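You operate a simulated robot arm through the tools that you are given. There is no shell and no other tool. Be economical: measure what you need, move in short steps, check, and stop when the job is done.

You are at the controls of a simulated robot arm. One attempt, no reset.

JOB
Swap the steel stem on the stand for the green cradle.
Fine: stand the stem on the grey mat, seat the cradle on the square peg and throw the low red lever on. Set down upright: steel stem.

The check looks at the end state, three seconds after you hand in, the way a careful person would. Anything else that was tipped, shoved, dropped, spilled or broken makes it a failure.

ROBOT AND FRAMES
A 6-joint arm with a two-finger parallel gripper on a trunk, on a base that drives. Base frame: it is fixed to the floor where the robot stands at the start and does not move with it; the origin is under the middle of the robot, x ahead of it, y to its left, z up. Units: m, rad, N and s.
With the tool pointing down near the work surface it reaches from about 0.16 to 0.74 m from the robot's upright axis, wherever it stands. Its first joint turns from -2.897 to 2.897 rad. Places, roughly: black lever [0.4, 0.1, 0.4]; green cradle [1.75, -0.25, 0.75]; grey mat [1.7, -0.3, 0.8]; hollow wooden block [1.75, 0, 1.25]; low red lever [0.8, 0.1, 0.6]; square peg [0.5, 0.1, 0.6]; striped wooden block [1.75, 0, 1.25]; wooden cylinder [1.75, -0.25, 1.25]. Payload 3.91 kg.
The TCP is the grasp point between the finger pads, 0.03 m short of the fingertips. In the tool frame z runs along the fingers and y along their closing line. Largest opening 0.11 m; finger width 0.02, thickness 0.01; the body of the gripper, 0.048 by 0.112 m, starts 0.055 m behind the TCP.
Orientation is that of the tool frame in the base frame, as a unit quaternion [w, x, y, z]. With the fingers straight down and closing along the base's y, the tool's x points along the base's -x, its y along +y and its z along -z.

CONTROLS
- The arm moves only by the tool arm_command. Its argument "increments" is a list of rows, each a list of 7 numbers: the shift along the base's x, y, z in units of 200 mm (1.0 is 200 mm), then the turn, a rotation vector about the base's x, y, z in units of 120 degrees (1.0 is 120 degrees), then the closure, from 0 (fully open) to 1 (shut). In form: [[tx, ty, tz, rx, ry, rz, claw], ...]. A call has 1 to 12 rows; each row is the pose to reach, as a shift and turn from the pose commanded when the call began. A call with a number of a shift or a turn outside -1 to 1 is refused whole. Rows are played at 5 a second. More than 0.05 m and 0.15 rad between two rows, or a gripper value outside its range, and nothing of the call is played. A pose out of reach is approached as far as the arm can. The call stops where the force on the tool passes 60 N (or 10 N more than at its start, if that is more) or the arm is blocked; 0.2 s more then pass. Each finger travels about 0.045 m/s and halts on what it meets, pressing with about 36 N; the grip force reading is that of the motor and also rises with nothing between the fingers. The clock runs only during rows and for 0.2 s after the last one: add rows that repeat a pose to give the fingers time. The reply holds the time, the measured pose of the TCP, the force on the tool along the base axes, the opening and the grip force, in the units named above and with some noise, with the torque about the TCP (base axes, N m) and any sound that the robot's microphone picked up.
- Cameras (640 x 400 px; columns grow to the right, rows downward): "scene" is now at [0.0089, 0.1453, 1.3407]; the picture's right is [-0.11, -0.99, 0.00], its down [-0.85, 0.10, -0.52] and it looks along [0.52, -0.06, -0.85] (base axes); focal length 263 px, centre (320, 200). "wrist" rides on the gripper at [0.071, 0.022, -0.107] in the tool frame; the picture's right is [-0.29, 0.96, 0.00], its down [-0.76, -0.23, -0.61] and it looks along [-0.58, -0.18, 0.79] (tool axes); focal length 243 px, centre (320, 200). There is no depth. A picture from a camera that has moved, and an enlarged one, comes with that camera's place and axes in the base frame and with its lens.
- camera(camera): a new picture of that camera. The clock stands still meanwhile.
- slide_trunk(by): slides the trunk up (or, below 0, down) by that many m; the arm and the scene camera ride with it, the base frame stays. It gives what a move gives, with no picture.
- drive_base(legs): drives the robot by 1 to 6 legs, each [ahead, left, turn to the left] in m, m and rad, along the robot's own axes; the way and the turn of a leg run together, so that a leg with both is an arc; at most 1.5 m and 3.142 rad a leg. The arm and the cameras ride along, it lands a little off, and it stops where it bumps. It gives what a move gives.
- aim_head(pan, tilt): turns the head with the scene camera to pan (to the left, within 1.501 rad either way) and tilt (down, from -0.506 to 1.204), counted from straight ahead of the robot. It gives what a move gives.
- enlarge(camera, box): a new picture of the part [left, top, right, bottom] of that camera's present view, enlarged. The clock stands still meanwhile.
- sign_off(): hands the job in; it is judged then, once.

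Work in short steps. Places have to be worked out from the pictures, the camera data and where the tool is seen: move nearer, look again, correct. Check each grasp and each placing, and mend what went wrong. You have 120 turns and 98 pictures in all, those below and enlarged ones among them. Open the gripper and draw the arm clear of the work before you hand the job in, unless the task says otherwise; then end with one line.

The tools are called after ">>>" as name(argument=value, ...) on one line, values as JSON. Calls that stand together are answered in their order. arm_command: Moves the arm, as the interface text tells. Its arguments: {"type":"object","properties":{"increments":{"type":"array","items":{"type":"array","items":{"type":"number"}}}},"required":["increments"]} The other tools are called the same way: slide_trunk (by) slides the trunk up or down; drive_base (legs) drives the base; aim_head (pan, tilt) turns the head that bears the scene camera; camera (camera) takes a picture; enlarge (camera, box) takes an enlarged picture of a part of a camera's view; sign_off () hands the job in.

At the start:

```text
clock: 0.0
ee_pos: [0.4377, 0.1723, 0.8863]
orientation: [0.0, 0.001, 1.0, 0.001]
wrist_force: [-0.3, -0.3, 0.6]
ft_torque: [0.04, -0.02, -0.02]
width: 0.1102
gripper_force: 0.1
trunk travel left (down, up): [-0.325, 0.265]
robot x, y, heading: [0.0021, -0.0058, 0.0]
head pan, tilt: [-0.113, 1.025]
```

scene: 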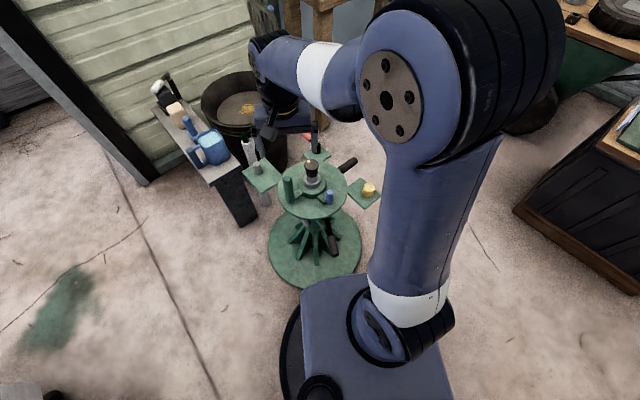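
wrist: 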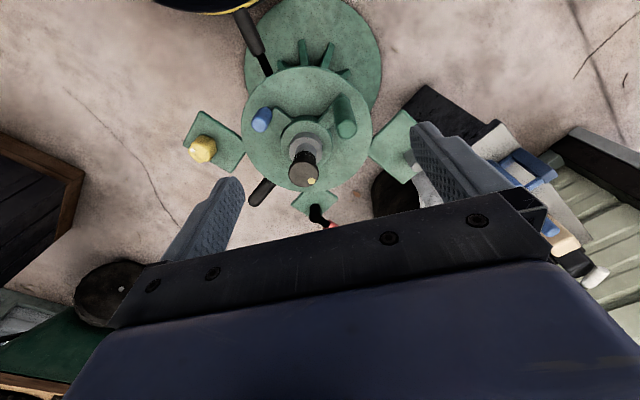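

I'll look at the stand in close-up from both cameras before moving anything.

>>> enlarge(camera="scene", box=[220, 110, 400, 290])

>>> enlarge(camera="wrist", box=[170, 40, 430, 240])

>>> aim_head(pan=-0.15, tilt=0.4)

>>> camera(camera="scene")

```text
2.22 times, centred on (310, 200) of scene
camera zoom: at [0.0089, 0.1453, 1.3407], right [-0.11, -0.99, 0.0], down [-0.85, 0.1, -0.52], along [0.52, -0.06, -0.85], focal length 585 px, centre (342, 200)
```

zoom: 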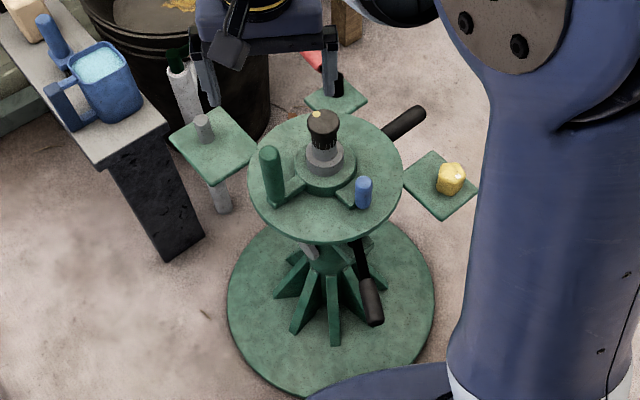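

```text
2.00 times, centred on (300, 140) of wrist
camera zoom: at [0.3663, 0.1937, 0.9937], right [0.29, 0.96, 0.0], down [0.76, -0.23, 0.61], along [0.58, -0.18, -0.79], focal length 485 px, centre (360, 320)
```

zoom: 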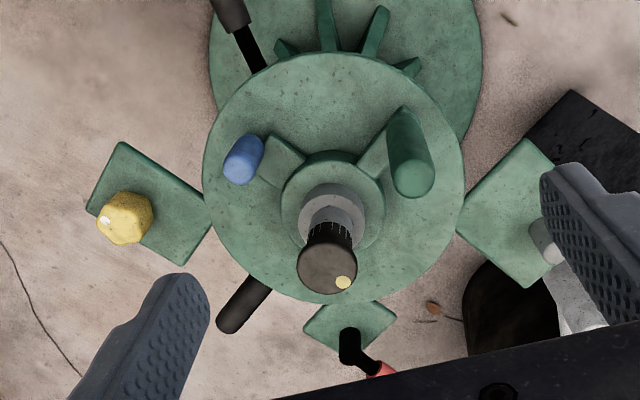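

```text
clock: 1.0
ee_pos: [0.4368, 0.1725, 0.8872]
orientation: [0.001, 0.0, 1.0, 0.0]
wrist_force: [0.2, 0.3, 0.1]
ft_torque: [0.0, 0.01, -0.01]
width: 0.1101
gripper_force: 0.1
trunk travel left (down, up): [-0.325, 0.265]
robot x, y, heading: [-0.0016, 0.0019, -0.003]
head pan, tilt: [-0.15, 0.4]
```

```text
93 pictures are left
camera scene: at [0.0328, 0.1391, 1.3925], right [-0.15, -0.99, 0.0], down [-0.39, 0.06, -0.92], along [0.91, -0.14, -0.39], focal length 263 px, centre (320, 200)
```

scene: 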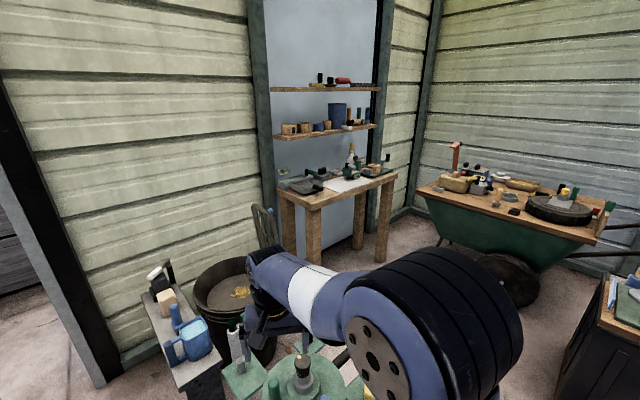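

Now I'll zoom in on the table with the mat and the cradle.

>>> enlarge(camera="scene", box=[260, 140, 410, 235])

>>> enlarge(camera="scene", box=[210, 300, 380, 400])

>>> enlarge(camera="scene", box=[260, 70, 400, 145])

```text
4.21 times, centred on (335, 188) of scene
camera zoom: at [0.0328, 0.1391, 1.3925], right [-0.15, -0.99, 0.0], down [-0.39, 0.06, -0.92], along [0.91, -0.14, -0.39], focal length 1109 px, centre (257, 253)
```

zoom: 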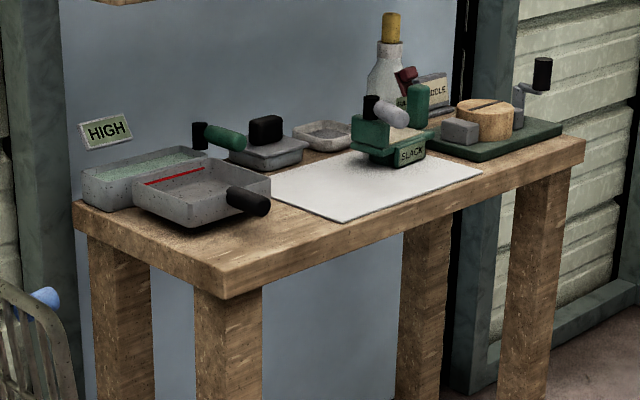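

```text
3.76 times, centred on (295, 350) of scene
camera zoom: at [0.0328, 0.1391, 1.3925], right [-0.15, -0.99, 0.0], down [-0.39, 0.06, -0.92], along [0.91, -0.14, -0.39], focal length 992 px, centre (414, -365)
```

zoom: 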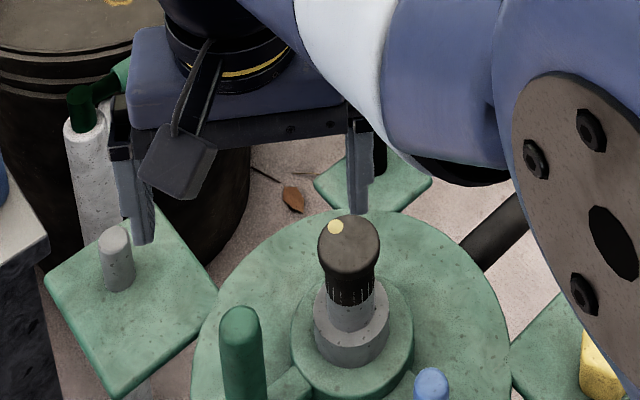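

```text
4.57 times, centred on (330, 108) of scene
camera zoom: at [0.0328, 0.1391, 1.3925], right [-0.15, -0.99, 0.0], down [-0.39, 0.06, -0.92], along [0.91, -0.14, -0.39], focal length 1204 px, centre (274, 623)
```

zoom: 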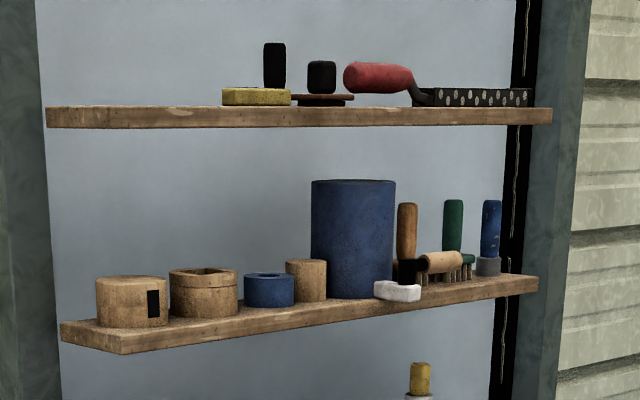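

To see the stand and its levers unobstructed, I'll back away a little, tilt the head down and look.

>>> drive_base(legs=[[-0.5, 0, 0]])

>>> aim_head(pan=0.0, tilt=0.75)

>>> camera(camera="scene")

>>> camera(camera="wrist")

```text
clock: 4.0
ee_pos: [-0.0627, 0.1719, 0.8863]
orientation: [0.0, 0.0, 1.0, 0.0]
wrist_force: [-0.2, 0.0, -0.3]
ft_torque: [-0.03, 0.01, 0.06]
width: 0.1101
gripper_force: 0.1
trunk travel left (down, up): [-0.325, 0.265]
robot x, y, heading: [-0.5039, -0.0002, 0.001]
head pan, tilt: [-0.15, 0.4]
```

```text
clock: 4.8
ee_pos: [-0.0614, 0.1726, 0.8864]
orientation: [0.0, -0.001, 1.0, -0.001]
wrist_force: [-0.5, 0.4, 0.1]
ft_torque: [0.01, -0.01, -0.01]
width: 0.1101
gripper_force: 0.0
trunk travel left (down, up): [-0.325, 0.265]
robot x, y, heading: [-0.503, -0.0002, 0.007]
head pan, tilt: [0.0, 0.75]
```

```text
89 pictures are left
camera scene: at [-0.4759, 0.1525, 1.3616], right [0.0, -1.0, 0.0], down [-0.68, 0.0, -0.73], along [0.73, 0.0, -0.68], focal length 263 px, centre (320, 200)
```

scene: 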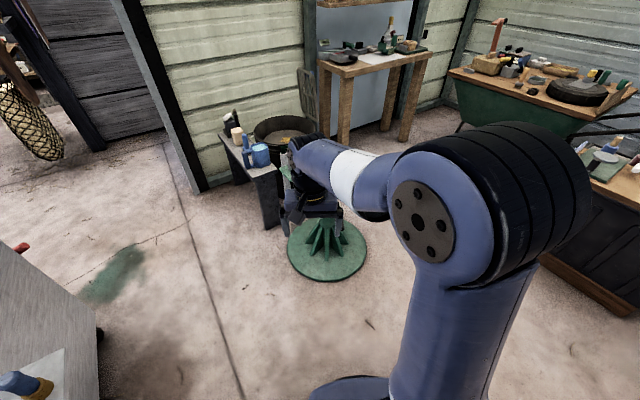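

```text
88 pictures are left
camera wrist: at [-0.1338, 0.194, 0.9937], right [0.29, 0.96, 0.0], down [0.76, -0.23, 0.61], along [0.58, -0.17, -0.79], focal length 243 px, centre (320, 200)
```

wrist: 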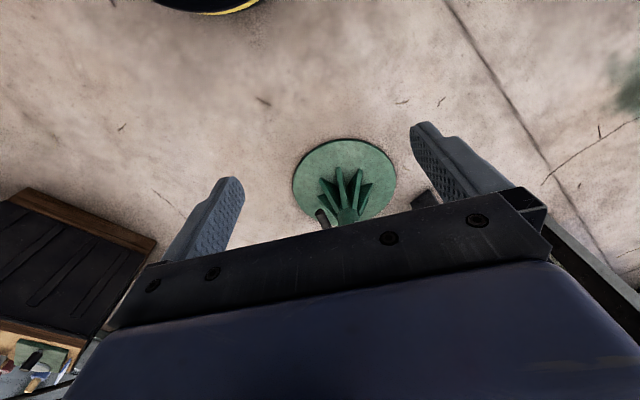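

The arm hides the stand from the head camera. I'll tilt the tool forward so that the wrist camera sees the stand from the side.

>>> arm_command(increments=[[0, 0, -0.15, 0, -0.07, 0, 0], [0, 0, -0.3, 0, -0.14, 0, 0], [0, 0, -0.45, 0, -0.21, 0, 0], [0, 0, -0.6, 0, -0.28, 0, 0], [0, 0, -0.7, 0, -0.34, 0, 0], [0, 0, -0.7, 0, -0.34, 0, 0]])

>>> camera(camera="wrist")

>>> camera(camera="scene")

```text
clock: 6.2
ee_pos: [-0.0619, 0.1744, 0.747]
orientation: [0.348, -0.002, 0.938, 0.0]
wrist_force: [-1.0, -0.2, -0.2]
ft_torque: [-0.02, -0.02, -0.02]
width: 0.11
gripper_force: 0.1
trunk travel left (down, up): [-0.325, 0.265]
robot x, y, heading: [-0.4997, -0.0023, -0.001]
head pan, tilt: [0.0, 0.75]
```

```text
87 pictures are left
camera wrist: at [-0.1857, 0.1958, 0.78], right [0.22, 0.96, 0.19], down [0.18, -0.23, 0.96], along [0.96, -0.17, -0.22], focal length 243 px, centre (320, 200)
```

wrist: 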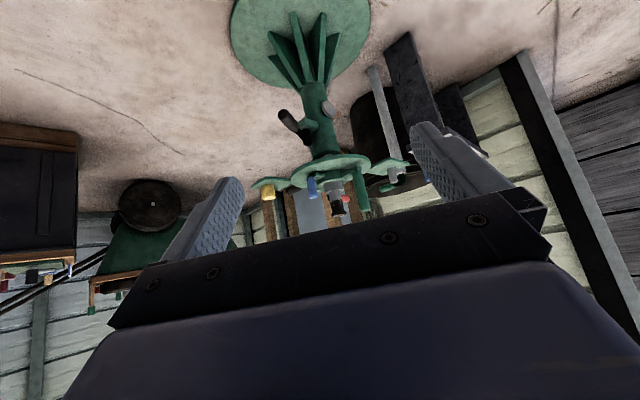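

```text
86 pictures are left
camera scene: at [-0.4759, 0.1526, 1.3615], right [0.0, -1.0, 0.0], down [-0.68, 0.0, -0.73], along [0.73, 0.0, -0.68], focal length 263 px, centre (320, 200)
```

scene: 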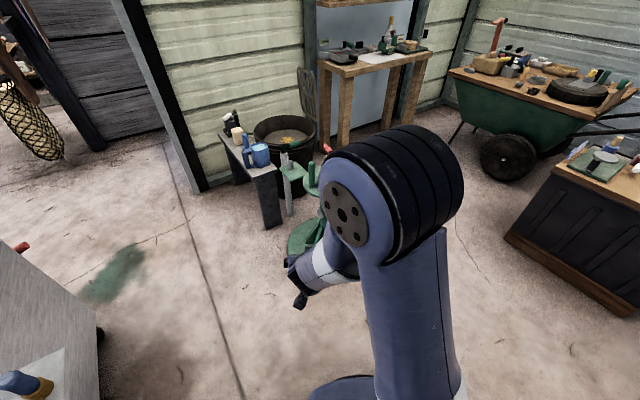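

>>> enlarge(camera="wrist", box=[230, 60, 430, 225])

```text
2.42 times, centred on (330, 142) of wrist
camera zoom: at [-0.1857, 0.1958, 0.78], right [0.22, 0.96, 0.19], down [0.18, -0.23, 0.96], along [0.96, -0.17, -0.22], focal length 588 px, centre (296, 339)
```

zoom: 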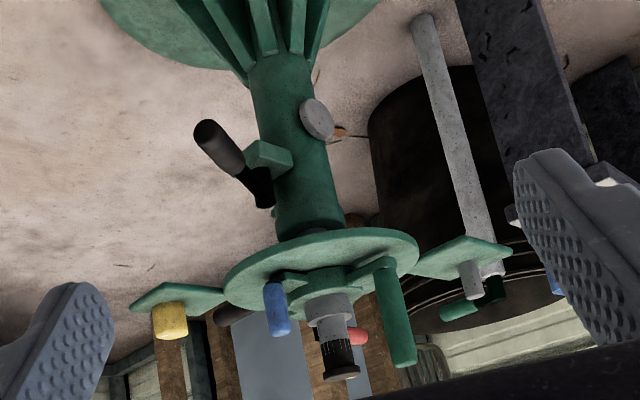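

The stand carries a black lever on its column and the red lever sits behind it. A spot near (1.05, -0.4) should reach both stand and table, so I'll straighten and raise the arm, then drive round on the right side.

>>> arm_command(increments=[[0, 0, 0.15, 0, 0.07, 0, 0], [0, 0, 0.3, 0, 0.14, 0, 0], [0, 0, 0.5, 0, 0.21, 0, 0], [0, 0, 0.7, 0, 0.28, 0, 0], [0, 0, 0.9, 0, 0.34, 0, 0], [0, 0, 1.0, 0, 0.34, 0, 0]])

>>> drive_base(legs=[[0, -0.55, 0], [1.3, 0, 0], [0, 0, 1.0]])

>>> aim_head(pan=0.9, tilt=0.8)

>>> camera(camera="scene")

```text
clock: 7.6
ee_pos: [-0.0641, 0.1734, 0.948]
orientation: [-0.001, -0.003, 1.0, 0.001]
wrist_force: [0.8, -0.5, 0.1]
ft_torque: [0.0, -0.05, -0.02]
width: 0.1098
gripper_force: 0.0
trunk travel left (down, up): [-0.325, 0.265]
robot x, y, heading: [-0.5001, 0.0004, 0.004]
head pan, tilt: [0.0, 0.75]
```

```text
clock: 19.5
ee_pos: [0.9012, -0.0856, 0.9467]
orientation: [0.001, -0.479, 0.878, 0.0]
wrist_force: [1.3, 0.7, -0.9]
ft_torque: [-0.03, -0.02, -0.01]
width: 0.1102
gripper_force: 0.0
trunk travel left (down, up): [-0.325, 0.265]
robot x, y, heading: [0.8081, -0.5476, 1.002]
head pan, tilt: [0.0, 0.75]
```

```text
clock: 20.7
ee_pos: [0.9, -0.0853, 0.9474]
orientation: [0.0, -0.48, 0.877, 0.0]
wrist_force: [0.0, 0.0, -0.8]
ft_torque: [-0.01, 0.02, -0.02]
width: 0.11
gripper_force: 0.1
trunk travel left (down, up): [-0.325, 0.265]
robot x, y, heading: [0.8127, -0.5459, 0.995]
head pan, tilt: [0.901, 0.799]
```

```text
84 pictures are left
camera scene: at [0.624, -0.4393, 1.3575], right [0.95, 0.32, 0.0], down [0.23, -0.68, -0.7], along [-0.23, 0.66, -0.72], focal length 263 px, centre (320, 200)
```

scene: 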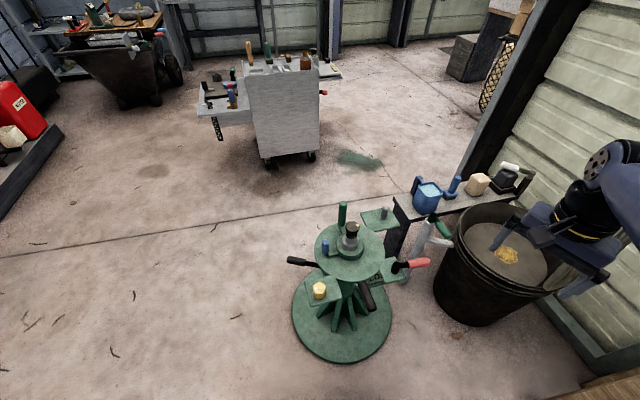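

Now the stand is clear. I'll enlarge it.

>>> enlarge(camera="scene", box=[270, 190, 450, 302])

>>> enlarge(camera="scene", box=[305, 240, 435, 330])

```text
3.56 times, centred on (360, 246) of scene
camera zoom: at [0.624, -0.4393, 1.3575], right [0.95, 0.32, 0.0], down [0.23, -0.68, -0.7], along [-0.23, 0.66, -0.72], focal length 936 px, centre (178, 36)
```

zoom: 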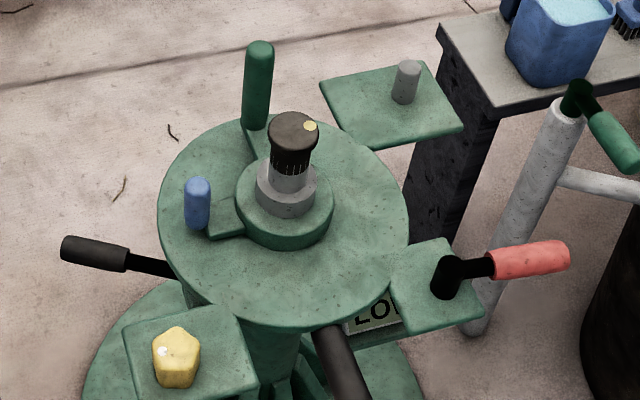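

```text
4.44 times, centred on (370, 285) of scene
camera zoom: at [0.624, -0.4393, 1.3575], right [0.95, 0.32, 0.0], down [0.23, -0.68, -0.7], along [-0.23, 0.66, -0.72], focal length 1171 px, centre (98, -178)
```

zoom: 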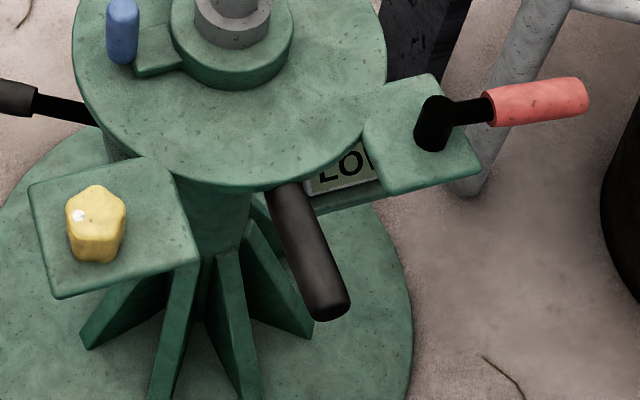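

There's a sign by the red lever partly hidden ("LO.."). I'll raise the arm and lower the trunk to look from lower down.

>>> arm_command(increments=[[0.1, -0.1, 0.2, 0, 0, 0, 0], [0.2, -0.2, 0.4, 0, 0, 0, 0], [0.3, -0.3, 0.6, 0, 0, 0, 0], [0.3, -0.3, 0.8, 0, 0, 0, 0], [0.3, -0.3, 1.0, 0, 0, 0, 0]])

>>> slide_trunk(by=-0.3)

>>> aim_head(pan=0.8, tilt=0.75)

>>> camera(camera="scene")

```text
clock: 21.9
ee_pos: [0.9609, -0.1461, 1.1489]
orientation: [0.0, -0.479, 0.878, 0.0]
wrist_force: [-0.5, -0.6, -0.2]
ft_torque: [-0.03, -0.01, 0.02]
width: 0.1101
gripper_force: 0.0
trunk travel left (down, up): [-0.325, 0.265]
robot x, y, heading: [0.8073, -0.5464, 0.999]
head pan, tilt: [0.901, 0.799]
```

```text
clock: 24.9
ee_pos: [0.9618, -0.1468, 0.8497]
orientation: [0.001, -0.48, 0.877, 0.001]
wrist_force: [-0.4, -0.3, 0.7]
ft_torque: [0.03, 0.0, 0.0]
width: 0.1101
gripper_force: 0.1
trunk travel left (down, up): [-0.025, 0.565]
robot x, y, heading: [0.8095, -0.5492, 1.003]
head pan, tilt: [0.901, 0.799]
```

```text
clock: 25.5
ee_pos: [0.9611, -0.1466, 0.848]
orientation: [0.0, -0.479, 0.878, -0.001]
wrist_force: [-0.1, -0.3, 0.1]
ft_torque: [0.02, -0.01, 0.01]
width: 0.1099
gripper_force: 0.0
trunk travel left (down, up): [-0.025, 0.565]
robot x, y, heading: [0.8071, -0.5463, 1.004]
head pan, tilt: [0.799, 0.75]
```

```text
81 pictures are left
camera scene: at [0.6313, -0.435, 1.0615], right [0.97, 0.23, 0.0], down [0.15, -0.66, -0.73], along [-0.17, 0.71, -0.68], focal length 263 px, centre (320, 200)
```

scene: 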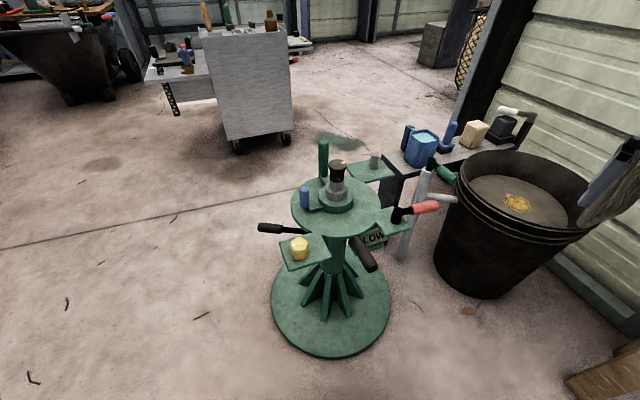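

>>> enlarge(camera="scene", box=[250, 130, 450, 280])

>>> enlarge(camera="scene", box=[330, 180, 450, 270])

```text
2.67 times, centred on (350, 205) of scene
camera zoom: at [0.6313, -0.435, 1.0615], right [0.97, 0.23, 0.0], down [0.15, -0.66, -0.73], along [-0.17, 0.71, -0.68], focal length 702 px, centre (240, 187)
```

zoom: 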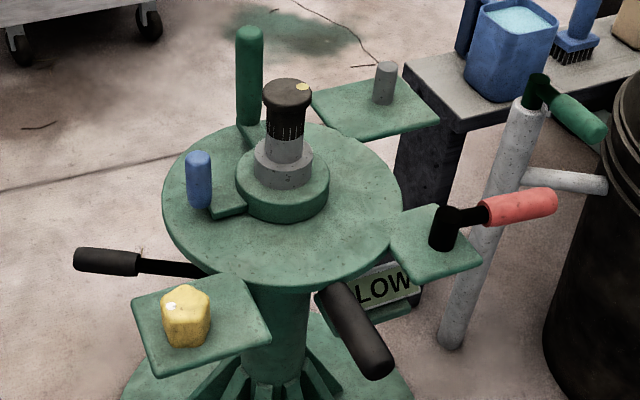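

```text
4.44 times, centred on (390, 225) of scene
camera zoom: at [0.6313, -0.435, 1.0615], right [0.97, 0.23, 0.0], down [0.15, -0.66, -0.73], along [-0.17, 0.71, -0.68], focal length 1171 px, centre (9, 89)
```

zoom: 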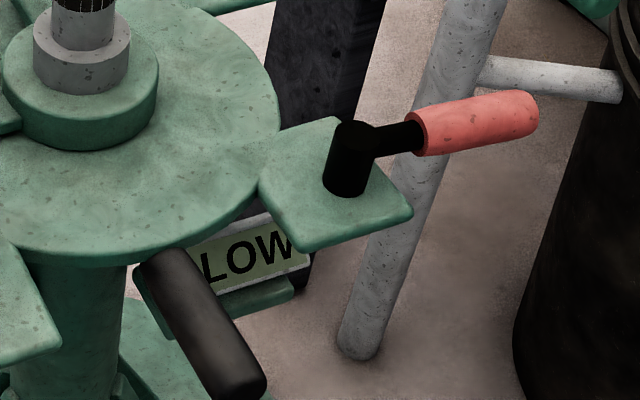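

The sign reads LOW, beside the red lever. Now I'll look at the table from here (with a raised trunk).

>>> slide_trunk(by=0.3)

>>> aim_head(pan=-0.75, tilt=0.6)

>>> camera(camera="scene")

```text
clock: 28.5
ee_pos: [0.96, -0.1456, 1.1486]
orientation: [0.0, -0.479, 0.878, 0.0]
wrist_force: [-0.1, 0.0, -0.1]
ft_torque: [0.0, -0.03, 0.02]
width: 0.1102
gripper_force: 0.0
trunk travel left (down, up): [-0.325, 0.265]
robot x, y, heading: [0.8112, -0.5508, 0.997]
head pan, tilt: [0.799, 0.75]
```

```text
clock: 30.2
ee_pos: [0.961, -0.1448, 1.1489]
orientation: [0.0, -0.479, 0.878, 0.0]
wrist_force: [0.2, -0.8, -0.3]
ft_torque: [0.02, -0.01, -0.04]
width: 0.1099
gripper_force: 0.1
trunk travel left (down, up): [-0.325, 0.265]
robot x, y, heading: [0.8058, -0.5488, 1.001]
head pan, tilt: [-0.75, 0.6]
```

```text
78 pictures are left
camera scene: at [0.7357, -0.4937, 1.3744], right [0.25, -0.97, 0.0], down [-0.55, -0.14, -0.83], along [0.8, 0.2, -0.56], focal length 263 px, centre (320, 200)
```

scene: 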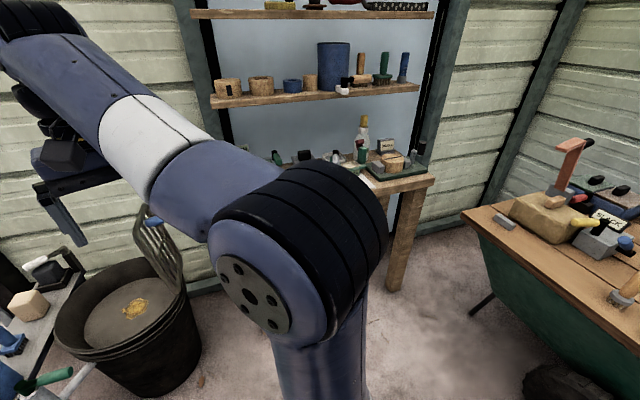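

The shoulder hides the table from the head camera, and the table is turned about 45°. I'll drive to about (1.1, -0.5) and use the wrist camera from above.

>>> drive_base(legs=[[0.199, -0.217, 0]])

>>> arm_command(increments=[[0, -0.1, -0.05, 0, 0, -0.06, 0], [0.05, -0.2, -0.1, 0, 0, -0.12, 0], [0.1, -0.3, -0.15, 0, 0, -0.18, 0], [0.15, -0.4, -0.2, 0, 0, -0.24, 0], [0.2, -0.5, -0.25, 0, 0, -0.24, 0], [0.25, -0.6, -0.3, 0, 0, -0.24, 0], [0.3, -0.6, -0.4, 0, 0, -0.24, 0]])

>>> camera(camera="wrist")

```text
clock: 32.2
ee_pos: [1.2455, -0.094, 1.1495]
orientation: [0.0, -0.482, 0.876, 0.0]
wrist_force: [-0.2, -0.1, -1.1]
ft_torque: [-0.01, -0.01, 0.02]
width: 0.1098
gripper_force: 0.0
trunk travel left (down, up): [-0.325, 0.265]
robot x, y, heading: [1.095, -0.4925, 1.007]
head pan, tilt: [-0.75, 0.6]
```

```text
clock: 33.8
ee_pos: [1.3063, -0.2134, 1.0673]
orientation: [0.0, -0.247, 0.969, -0.001]
wrist_force: [0.3, 0.4, 0.2]
ft_torque: [0.0, -0.01, -0.01]
width: 0.11
gripper_force: 0.0
trunk travel left (down, up): [-0.325, 0.265]
robot x, y, heading: [1.0991, -0.4951, 1.002]
head pan, tilt: [-0.75, 0.6]
```

```text
77 pictures are left
camera wrist: at [1.2328, -0.2287, 1.1739], right [-0.2, 0.98, 0.0], down [0.78, 0.16, 0.61], along [0.6, 0.12, -0.79], focal length 243 px, centre (320, 200)
```

wrist: 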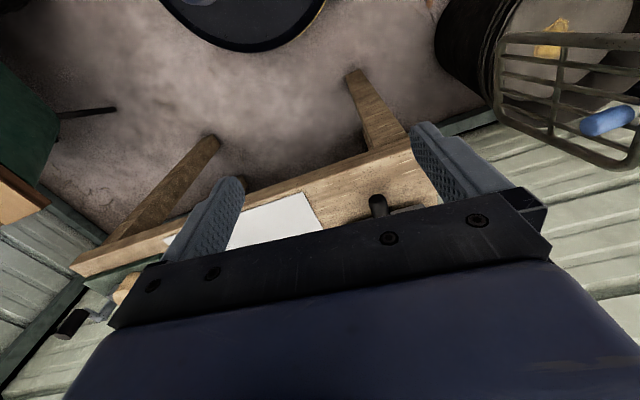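

The mat is visible at the edge. I'll tilt the tool about 35° forward so the wrist camera sees the whole table.

>>> arm_command(increments=[[0, 0, 0, 0.019, -0.065, 0, 0], [0, 0, 0, 0.037, -0.13, 0, 0], [0, 0, 0, 0.056, -0.195, 0, 0], [0, 0, 0, 0.075, -0.26, 0, 0], [0, 0, 0, 0.085, -0.3, 0, 0]])

>>> camera(camera="wrist")

>>> enlarge(camera="wrist", box=[180, 70, 440, 240])

```text
clock: 35.0
ee_pos: [1.3064, -0.2122, 1.0683]
orientation: [0.322, -0.234, 0.917, 0.008]
wrist_force: [0.0, -1.3, 0.2]
ft_torque: [-0.03, 0.0, -0.01]
width: 0.1101
gripper_force: 0.0
trunk travel left (down, up): [-0.325, 0.265]
robot x, y, heading: [1.0939, -0.4924, 1.001]
head pan, tilt: [-0.75, 0.6]
```

```text
76 pictures are left
camera wrist: at [1.1849, -0.2411, 1.1079], right [-0.22, 0.97, 0.04], down [0.26, 0.02, 0.96], along [0.94, 0.22, -0.26], focal length 243 px, centre (320, 200)
```

wrist: 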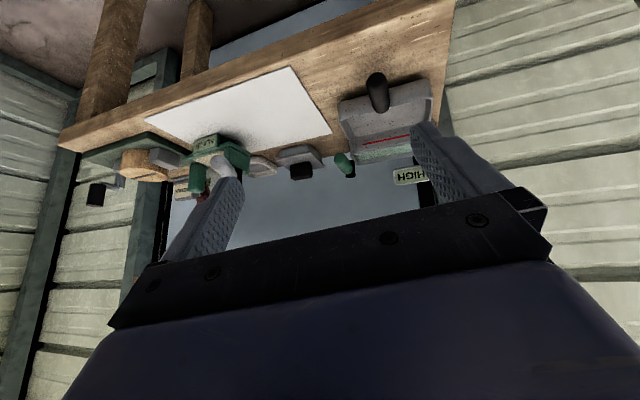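

```text
2.35 times, centred on (310, 155) of wrist
camera zoom: at [1.1849, -0.2411, 1.1079], right [-0.22, 0.97, 0.04], down [0.26, 0.02, 0.96], along [0.94, 0.22, -0.26], focal length 571 px, centre (344, 306)
```

zoom: 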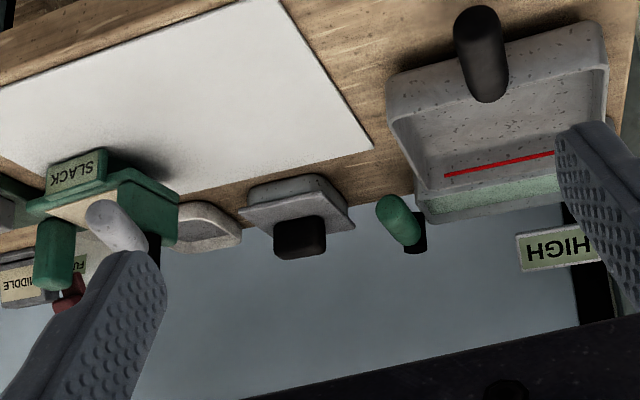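

The mat is at about (1.55–1.95, -0.5–-0.06), with the cradle (SLACK sign) on its back right corner. I'll move right and closer to view the cradle.

>>> arm_command(increments=[[0, -0.2, 0, 0, 0, 0.05, 0], [0, -0.4, 0, 0, 0, 0.1, 0], [0.1, -0.6, 0, 0, 0, 0.16, 0], [0.2, -0.8, 0, 0, 0, 0.2, 0], [0.3, -0.95, 0, 0, 0, 0.2, 0], [0.3, -0.95, 0, 0, 0, 0.2, 0]])

>>> camera(camera="wrist")

```text
clock: 35.6
ee_pos: [1.326, -0.2621, 1.0143]
orientation: [0.226, -0.359, 0.905, -0.011]
wrist_force: [-0.1, 0.0, -0.2]
ft_torque: [-0.01, -0.03, 0.0]
width: 0.1099
gripper_force: 0.1
trunk travel left (down, up): [-0.325, 0.265]
robot x, y, heading: [1.0951, -0.4917, 1.003]
head pan, tilt: [-0.75, 0.6]
stopped in row 3: the arm was blocked; the commanded pose is now the measured one
```

```text
74 pictures are left
camera wrist: at [1.2209, -0.308, 1.0765], right [-0.43, 0.9, -0.06], down [0.38, 0.24, 0.89], along [0.82, 0.36, -0.44], focal length 243 px, centre (320, 200)
```

wrist: 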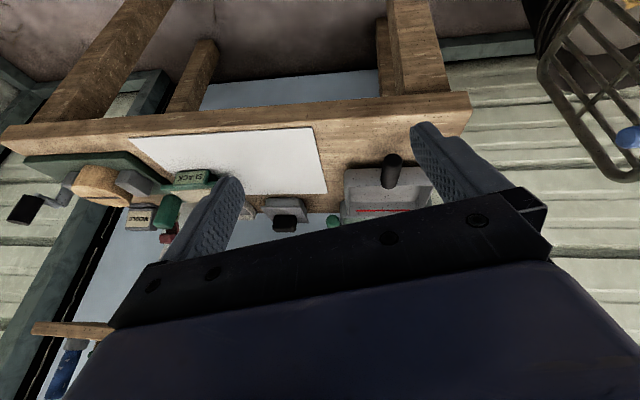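

Blocked by the arm's own limits at that tight tilt; no contact. I'll straighten the tool, go to the stand first and deal with the stem.

>>> arm_command(increments=[[0, 0, 0.05, -0.018, 0.052, 0, 0], [0, 0, 0.1, -0.036, 0.104, 0, 0], [0, 0, 0.15, -0.054, 0.156, 0, 0], [0, 0, 0.2, -0.071, 0.208, 0, 0], [0, 0, 0.3, -0.071, 0.208, 0, 0], [0, 0, 0.3, -0.071, 0.208, 0, 0]])

>>> drive_base(legs=[[-0.028, 0.214, 0]])

>>> arm_command(increments=[[-0.2, 0.12, 0, 0, 0, 0.065, 0], [-0.4, 0.25, 0, 0, 0, 0.13, 0], [-0.6, 0.38, 0, 0, 0, 0.195, 0], [-0.8, 0.5, 0, 0, 0, 0.26, 0], [-1.0, 0.55, 0, 0, 0, 0.325, 0], [-1.0, 0.55, 0, 0, 0, 0.39, 0], [-1.0, 0.55, 0, 0, 0, 0.455, 0], [-1.0, 0.55, 0, 0, 0, 0.52, 0], [-1.0, 0.55, 0, 0, 0, 0.585, 0], [-1.0, 0.55, 0, 0, 0, 0.65, 0], [-1.0, 0.55, 0, 0, 0, 0.675, 0]])

```text
clock: 37.0
ee_pos: [1.3253, -0.2624, 1.0752]
orientation: [0.0, -0.369, 0.929, -0.001]
wrist_force: [-0.5, -0.4, -0.4]
ft_torque: [0.04, 0.01, 0.02]
width: 0.11
gripper_force: 0.0
trunk travel left (down, up): [-0.325, 0.265]
robot x, y, heading: [1.0954, -0.4977, 1.003]
head pan, tilt: [-0.75, 0.6]
```

```text
clock: 38.7
ee_pos: [1.1296, -0.1691, 1.0747]
orientation: [0.001, -0.368, 0.93, 0.0]
wrist_force: [0.3, 0.1, -0.7]
ft_torque: [-0.01, 0.0, 0.0]
width: 0.11
gripper_force: 0.1
trunk travel left (down, up): [-0.325, 0.265]
robot x, y, heading: [0.8989, -0.4045, 0.999]
head pan, tilt: [-0.75, 0.6]
```

```text
clock: 41.1
ee_pos: [0.9296, -0.0604, 1.0745]
orientation: [-0.001, 0.884, -0.467, -0.001]
wrist_force: [-0.3, 0.1, 0.6]
ft_torque: [0.02, -0.02, 0.0]
width: 0.11
gripper_force: 0.1
trunk travel left (down, up): [-0.325, 0.265]
robot x, y, heading: [0.8987, -0.3995, 1.003]
head pan, tilt: [-0.75, 0.6]
```

Now I move over the stem at about (0.55, 0.11), staying high.

>>> arm_command(increments=[[-0.2, 0.09, 0, 0, 0, 0, 0], [-0.4, 0.18, 0, 0, 0, 0, 0], [-0.6, 0.27, 0, 0, 0, 0, 0], [-0.8, 0.36, 0, 0, 0, 0, 0], [-0.95, 0.43, 0, 0, 0, 0, 0]])

>>> arm_command(increments=[[-0.2, 0.09, -0.1, 0, 0, 0, 0], [-0.4, 0.18, -0.2, 0, 0, 0, 0], [-0.6, 0.27, -0.3, 0, 0, 0, 0], [-0.8, 0.36, -0.4, 0, 0, 0, 0], [-0.95, 0.43, -0.5, 0, 0, 0, 0], [-0.95, 0.43, -0.7, 0, 0, 0, 0], [-0.95, 0.43, -0.9, 0, 0, 0, 0]])

>>> aim_head(pan=0.9, tilt=0.8)

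>>> camera(camera="wrist")

>>> camera(camera="scene")

```text
clock: 42.3
ee_pos: [0.7382, 0.0242, 1.0753]
orientation: [0.0, 0.883, -0.469, -0.001]
wrist_force: [0.9, 0.2, 0.1]
ft_torque: [0.02, 0.01, 0.02]
width: 0.1099
gripper_force: 0.1
trunk travel left (down, up): [-0.325, 0.265]
robot x, y, heading: [0.8969, -0.4018, 1.005]
head pan, tilt: [-0.75, 0.6]
```

```text
clock: 43.9
ee_pos: [0.5485, 0.1114, 0.8951]
orientation: [-0.001, 0.884, -0.468, -0.001]
wrist_force: [-0.1, 0.6, 0.3]
ft_torque: [0.03, 0.01, -0.01]
width: 0.1103
gripper_force: 0.1
trunk travel left (down, up): [-0.325, 0.265]
robot x, y, heading: [0.9008, -0.3997, 0.999]
head pan, tilt: [-0.75, 0.6]
```

```text
clock: 45.6
ee_pos: [0.549, 0.1113, 0.8957]
orientation: [-0.001, 0.884, -0.467, -0.001]
wrist_force: [1.2, -0.6, 0.3]
ft_torque: [0.0, -0.01, -0.01]
width: 0.1099
gripper_force: 0.0
trunk travel left (down, up): [-0.325, 0.265]
robot x, y, heading: [0.8991, -0.4024, 1.0]
head pan, tilt: [0.901, 0.799]
```

```text
73 pictures are left
camera wrist: at [0.5713, 0.0412, 1.0023], right [-0.95, -0.3, 0.0], down [-0.24, 0.76, 0.61], along [-0.18, 0.58, -0.79], focal length 243 px, centre (320, 200)
```

wrist: 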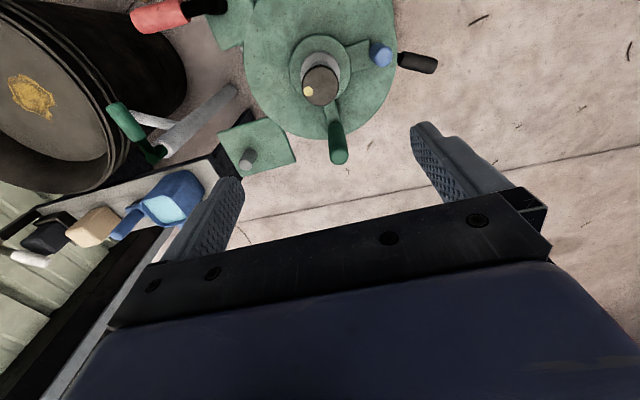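

```text
72 pictures are left
camera scene: at [0.7134, -0.2939, 1.3575], right [0.95, 0.32, 0.0], down [0.23, -0.68, -0.7], along [-0.23, 0.66, -0.72], focal length 263 px, centre (320, 200)
```

scene: 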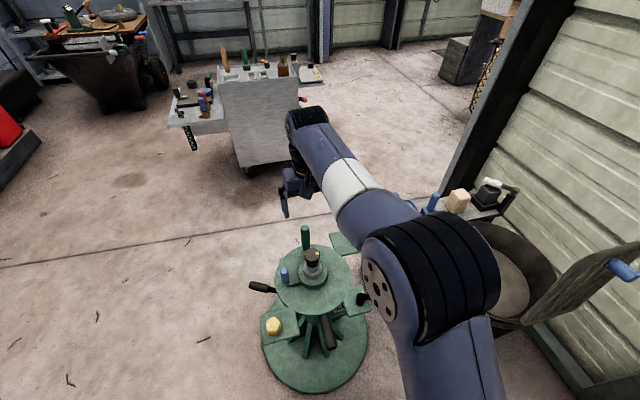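

The stem's top projects exactly under the TCP. I'll descend to z≈0.72 and check.

>>> arm_command(increments=[[0, 0, -0.2, 0, 0, 0, 0], [0, 0, -0.4, 0, 0, 0, 0], [0, 0, -0.6, 0, 0, 0, 0], [0, 0, -0.8, 0, 0, 0, 0], [0, 0, -0.88, 0, 0, 0, 0]])

>>> camera(camera="wrist")

>>> enlarge(camera="scene", box=[240, 180, 390, 280])

```text
clock: 46.8
ee_pos: [0.55, 0.1119, 0.7196]
orientation: [0.0, 0.884, -0.467, -0.001]
wrist_force: [0.0, -0.6, 0.0]
ft_torque: [0.02, 0.01, 0.0]
width: 0.11
gripper_force: 0.1
trunk travel left (down, up): [-0.325, 0.265]
robot x, y, heading: [0.9026, -0.4017, 0.996]
head pan, tilt: [0.901, 0.799]
```

```text
71 pictures are left
camera wrist: at [0.5719, 0.0412, 0.8253], right [-0.95, -0.3, 0.0], down [-0.24, 0.76, 0.61], along [-0.18, 0.58, -0.79], focal length 243 px, centre (320, 200)
```

wrist: 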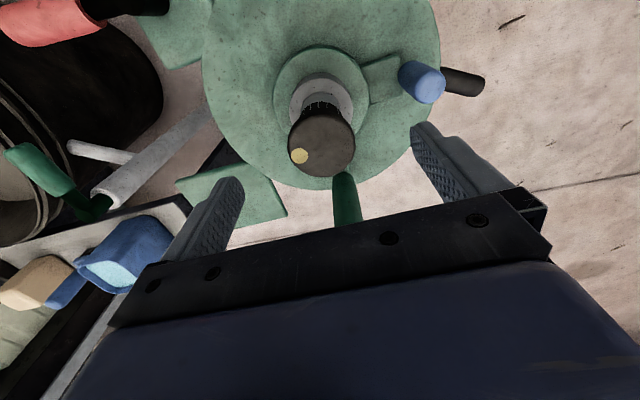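

```text
4.00 times, centred on (315, 230) of scene
camera zoom: at [0.7134, -0.294, 1.3575], right [0.95, 0.32, 0.0], down [0.23, -0.68, -0.7], along [-0.23, 0.66, -0.72], focal length 1054 px, centre (340, 80)
```

zoom: 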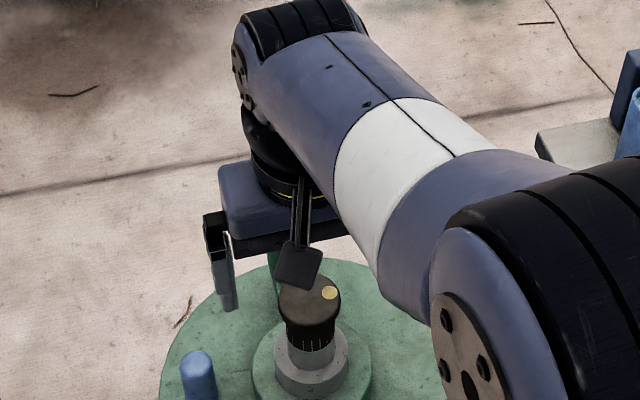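

Aligned. I'll descend to z≈0.645 and close gently.

>>> arm_command(increments=[[0, 0, -0.15, 0, 0, 0, 0], [0, 0, -0.3, 0, 0, 0, 0], [0, 0, -0.375, 0, 0, 0, 0], [0, 0, -0.375, 0, 0, 0, 0]])

>>> arm_command(increments=[[0, 0, 0, 0, 0, 0, 0.3], [0, 0, 0, 0, 0, 0, 0.5], [0, 0, 0, 0, 0, 0, 0.7], [0, 0, 0, 0, 0, 0, 1], [0, 0, 0, 0, 0, 0, 1], [0, 0, 0, 0, 0, 0, 1], [0, 0, 0, 0, 0, 0, 1]])

>>> camera(camera="wrist")

```text
clock: 47.8
ee_pos: [0.55, 0.1125, 0.6434]
orientation: [0.0, 0.883, -0.469, -0.001]
wrist_force: [1.3, 0.1, -0.4]
ft_torque: [0.05, -0.01, -0.03]
width: 0.11
gripper_force: 0.0
trunk travel left (down, up): [-0.325, 0.265]
robot x, y, heading: [0.9023, -0.4038, 1.003]
head pan, tilt: [0.901, 0.799]
```

```text
clock: 49.4
ee_pos: [0.5488, 0.1125, 0.6448]
orientation: [0.0, 0.883, -0.469, 0.0]
wrist_force: [-1.6, -0.8, 0.8]
ft_torque: [0.04, 0.0, -0.03]
width: 0.046
gripper_force: 35.6
trunk travel left (down, up): [-0.325, 0.265]
robot x, y, heading: [0.8985, -0.4037, 1.003]
head pan, tilt: [0.901, 0.799]
```

```text
69 pictures are left
camera wrist: at [0.5724, 0.0413, 0.7507], right [-0.95, -0.3, 0.0], down [-0.24, 0.76, 0.61], along [-0.18, 0.58, -0.79], focal length 243 px, centre (320, 200)
```

wrist: 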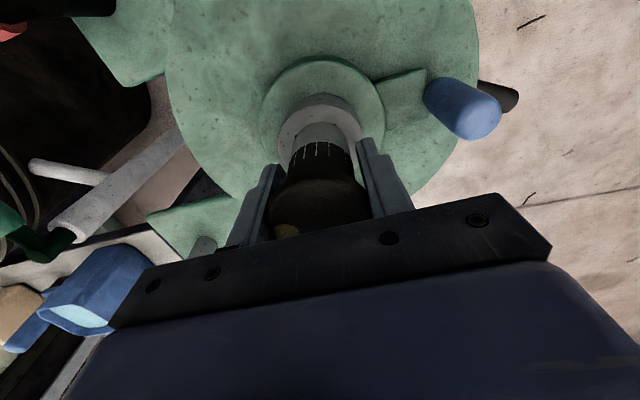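

Grasped at 46 mm on the cap. I'll lift very gently (10 mm) and watch the force to see whether it is locked.

>>> arm_command(increments=[[0, 0, 0.02, 0, 0, 0, 1], [0, 0, 0.04, 0, 0, 0, 1], [0, 0, 0.06, 0, 0, 0, 1], [0, 0, 0.06, 0, 0, 0, 1]])

>>> camera(camera="wrist")

```text
clock: 50.4
ee_pos: [0.5491, 0.1119, 0.656]
orientation: [0.0, 0.883, -0.469, -0.001]
wrist_force: [-0.3, -0.3, -2.8]
ft_torque: [-0.01, 0.05, -0.03]
width: 0.0462
gripper_force: 35.9
trunk travel left (down, up): [-0.325, 0.265]
robot x, y, heading: [0.8995, -0.3976, 1.001]
head pan, tilt: [0.901, 0.799]
```

```text
68 pictures are left
camera wrist: at [0.5717, 0.0409, 0.7623], right [-0.95, -0.3, 0.0], down [-0.24, 0.76, 0.61], along [-0.18, 0.58, -0.79], focal length 243 px, centre (320, 200)
```

wrist: 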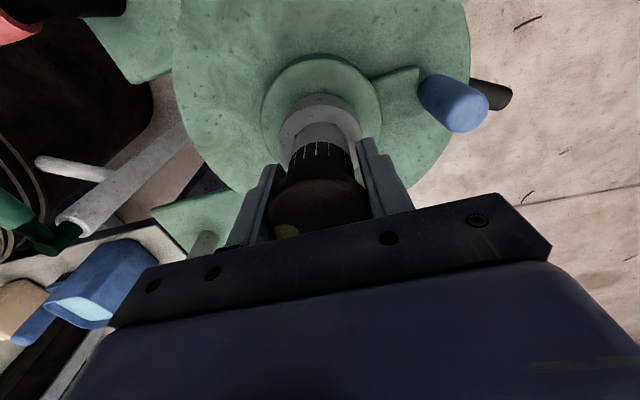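

It lifts freely (about 2.8 N of weight). Continue straight up.

>>> arm_command(increments=[[0, 0, 0.1, 0, 0, 0, 1], [0, 0, 0.25, 0, 0, 0, 1], [0, 0, 0.45, 0, 0, 0, 1], [0, 0, 0.65, 0, 0, 0, 1], [0, 0, 0.85, 0, 0, 0, 1], [0, 0, 0.9, 0, 0, 0, 1]])

>>> camera(camera="wrist")

>>> enlarge(camera="scene", box=[230, 170, 380, 320])

```text
clock: 51.8
ee_pos: [0.5466, 0.112, 0.8376]
orientation: [0.0, 0.884, -0.468, -0.001]
wrist_force: [0.0, -0.8, -2.6]
ft_torque: [-0.02, -0.04, -0.05]
width: 0.0464
gripper_force: 36.2
trunk travel left (down, up): [-0.325, 0.265]
robot x, y, heading: [0.8965, -0.4048, 0.998]
head pan, tilt: [0.901, 0.799]
```

```text
67 pictures are left
camera wrist: at [0.5701, 0.0408, 0.944], right [-0.95, -0.3, 0.0], down [-0.24, 0.76, 0.61], along [-0.18, 0.58, -0.79], focal length 243 px, centre (320, 200)
```

wrist: 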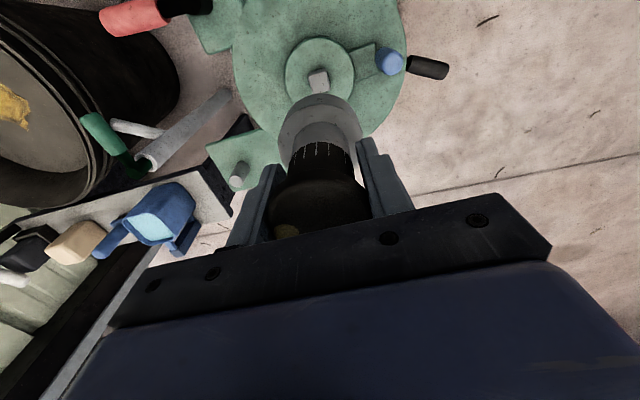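

```text
2.67 times, centred on (305, 245) of scene
camera zoom: at [0.7133, -0.2939, 1.3575], right [0.95, 0.32, 0.0], down [0.23, -0.68, -0.7], along [-0.23, 0.66, -0.72], focal length 702 px, centre (360, 80)
```

zoom: 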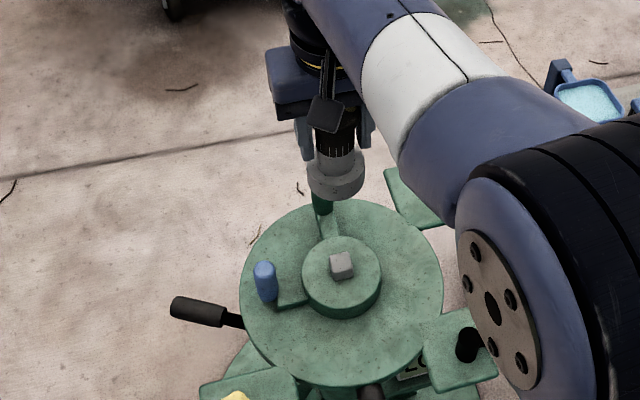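

The small square peg is exposed. I'll enlarge it for its yaw and position before moving away.

>>> enlarge(camera="scene", box=[285, 225, 335, 260])

>>> enlarge(camera="wrist", box=[280, 30, 400, 105])

```text
11.43 times, centred on (310, 242) of scene
camera zoom: at [0.7133, -0.2939, 1.3575], right [0.95, 0.32, 0.0], down [0.23, -0.68, -0.7], along [-0.23, 0.66, -0.72], focal length 3010 px, centre (434, -286)
```

zoom: 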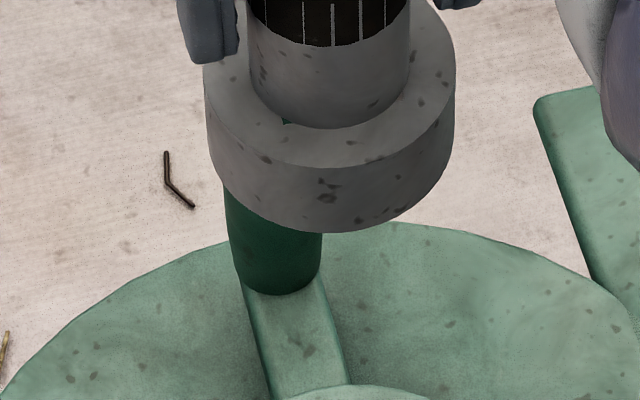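

```text
5.33 times, centred on (340, 68) of wrist
camera zoom: at [0.5701, 0.0408, 0.944], right [-0.95, -0.3, 0.0], down [-0.24, 0.76, 0.61], along [-0.18, 0.58, -0.79], focal length 1294 px, centre (213, 907)
```

zoom: 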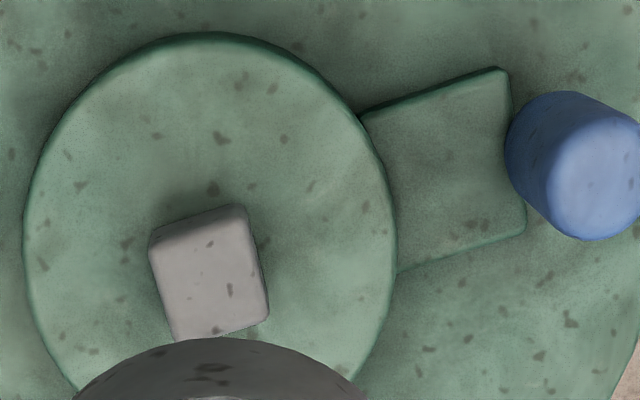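

Peg top is at about (0.549, 0.111, 0.59) with yaw ≈32°. Now I raise and retract the stem, then drive to about (1.2, -0.62) and turn so the table lies to the robot's left.

>>> arm_command(increments=[[0, 0, 0.2, 0, 0, 0, 1], [0, 0, 0.4, 0, 0, 0, 1], [0.05, -0.08, 0.6, 0, 0, 0, 1], [0.15, -0.23, 0.75, 0, 0, 0, 1], [0.27, -0.4, 0.85, 0, 0, 0, 1], [0.39, -0.57, 0.95, 0, 0, 0, 1], [0.51, -0.74, 1.0, 0, 0, 0, 1], [0.56, -0.82, 1.0, 0, 0, 0, 1], [0.56, -0.82, 1.0, 0, 0, 0, 1]])

>>> drive_base(legs=[[-0.023, -0.371, 0], [0, 0, -1.4]])

>>> aim_head(pan=0.9, tilt=0.7)

>>> camera(camera="scene")

```text
clock: 53.8
ee_pos: [0.6604, -0.0524, 1.0358]
orientation: [0.0, 0.884, -0.468, 0.0]
wrist_force: [0.5, -0.5, -1.8]
ft_torque: [-0.02, 0.01, 0.0]
width: 0.0461
gripper_force: 35.8
trunk travel left (down, up): [-0.325, 0.265]
robot x, y, heading: [0.8953, -0.4057, 0.998]
head pan, tilt: [0.901, 0.799]
```

```text
clock: 59.6
ee_pos: [1.5055, -0.3269, 1.0356]
orientation: [0.001, -0.373, 0.928, 0.0]
wrist_force: [-0.6, 0.1, -1.6]
ft_torque: [-0.02, 0.01, 0.0]
width: 0.0461
gripper_force: 35.8
trunk travel left (down, up): [-0.325, 0.265]
robot x, y, heading: [1.2042, -0.6203, -0.402]
head pan, tilt: [0.901, 0.799]
```

```text
clock: 60.3
ee_pos: [1.5054, -0.328, 1.0356]
orientation: [0.001, -0.373, 0.928, 0.001]
wrist_force: [-0.2, -0.7, -2.0]
ft_torque: [0.03, 0.01, 0.03]
width: 0.0464
gripper_force: 35.6
trunk travel left (down, up): [-0.325, 0.265]
robot x, y, heading: [1.2009, -0.6182, -0.398]
head pan, tilt: [0.901, 0.7]
```

```text
63 pictures are left
camera scene: at [1.2807, -0.4167, 1.3657], right [0.48, -0.88, 0.0], down [-0.57, -0.31, -0.76], along [0.67, 0.36, -0.64], focal length 263 px, centre (320, 200)
```

scene: 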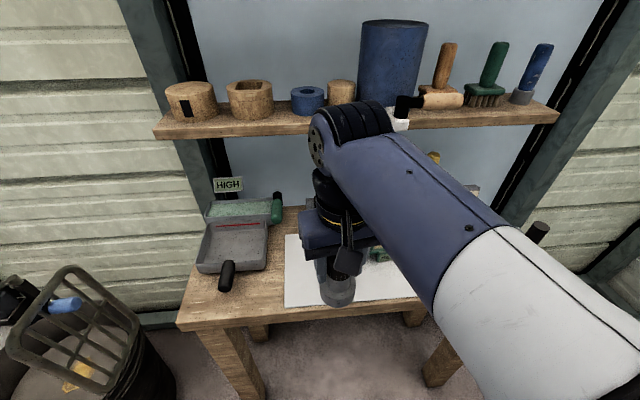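

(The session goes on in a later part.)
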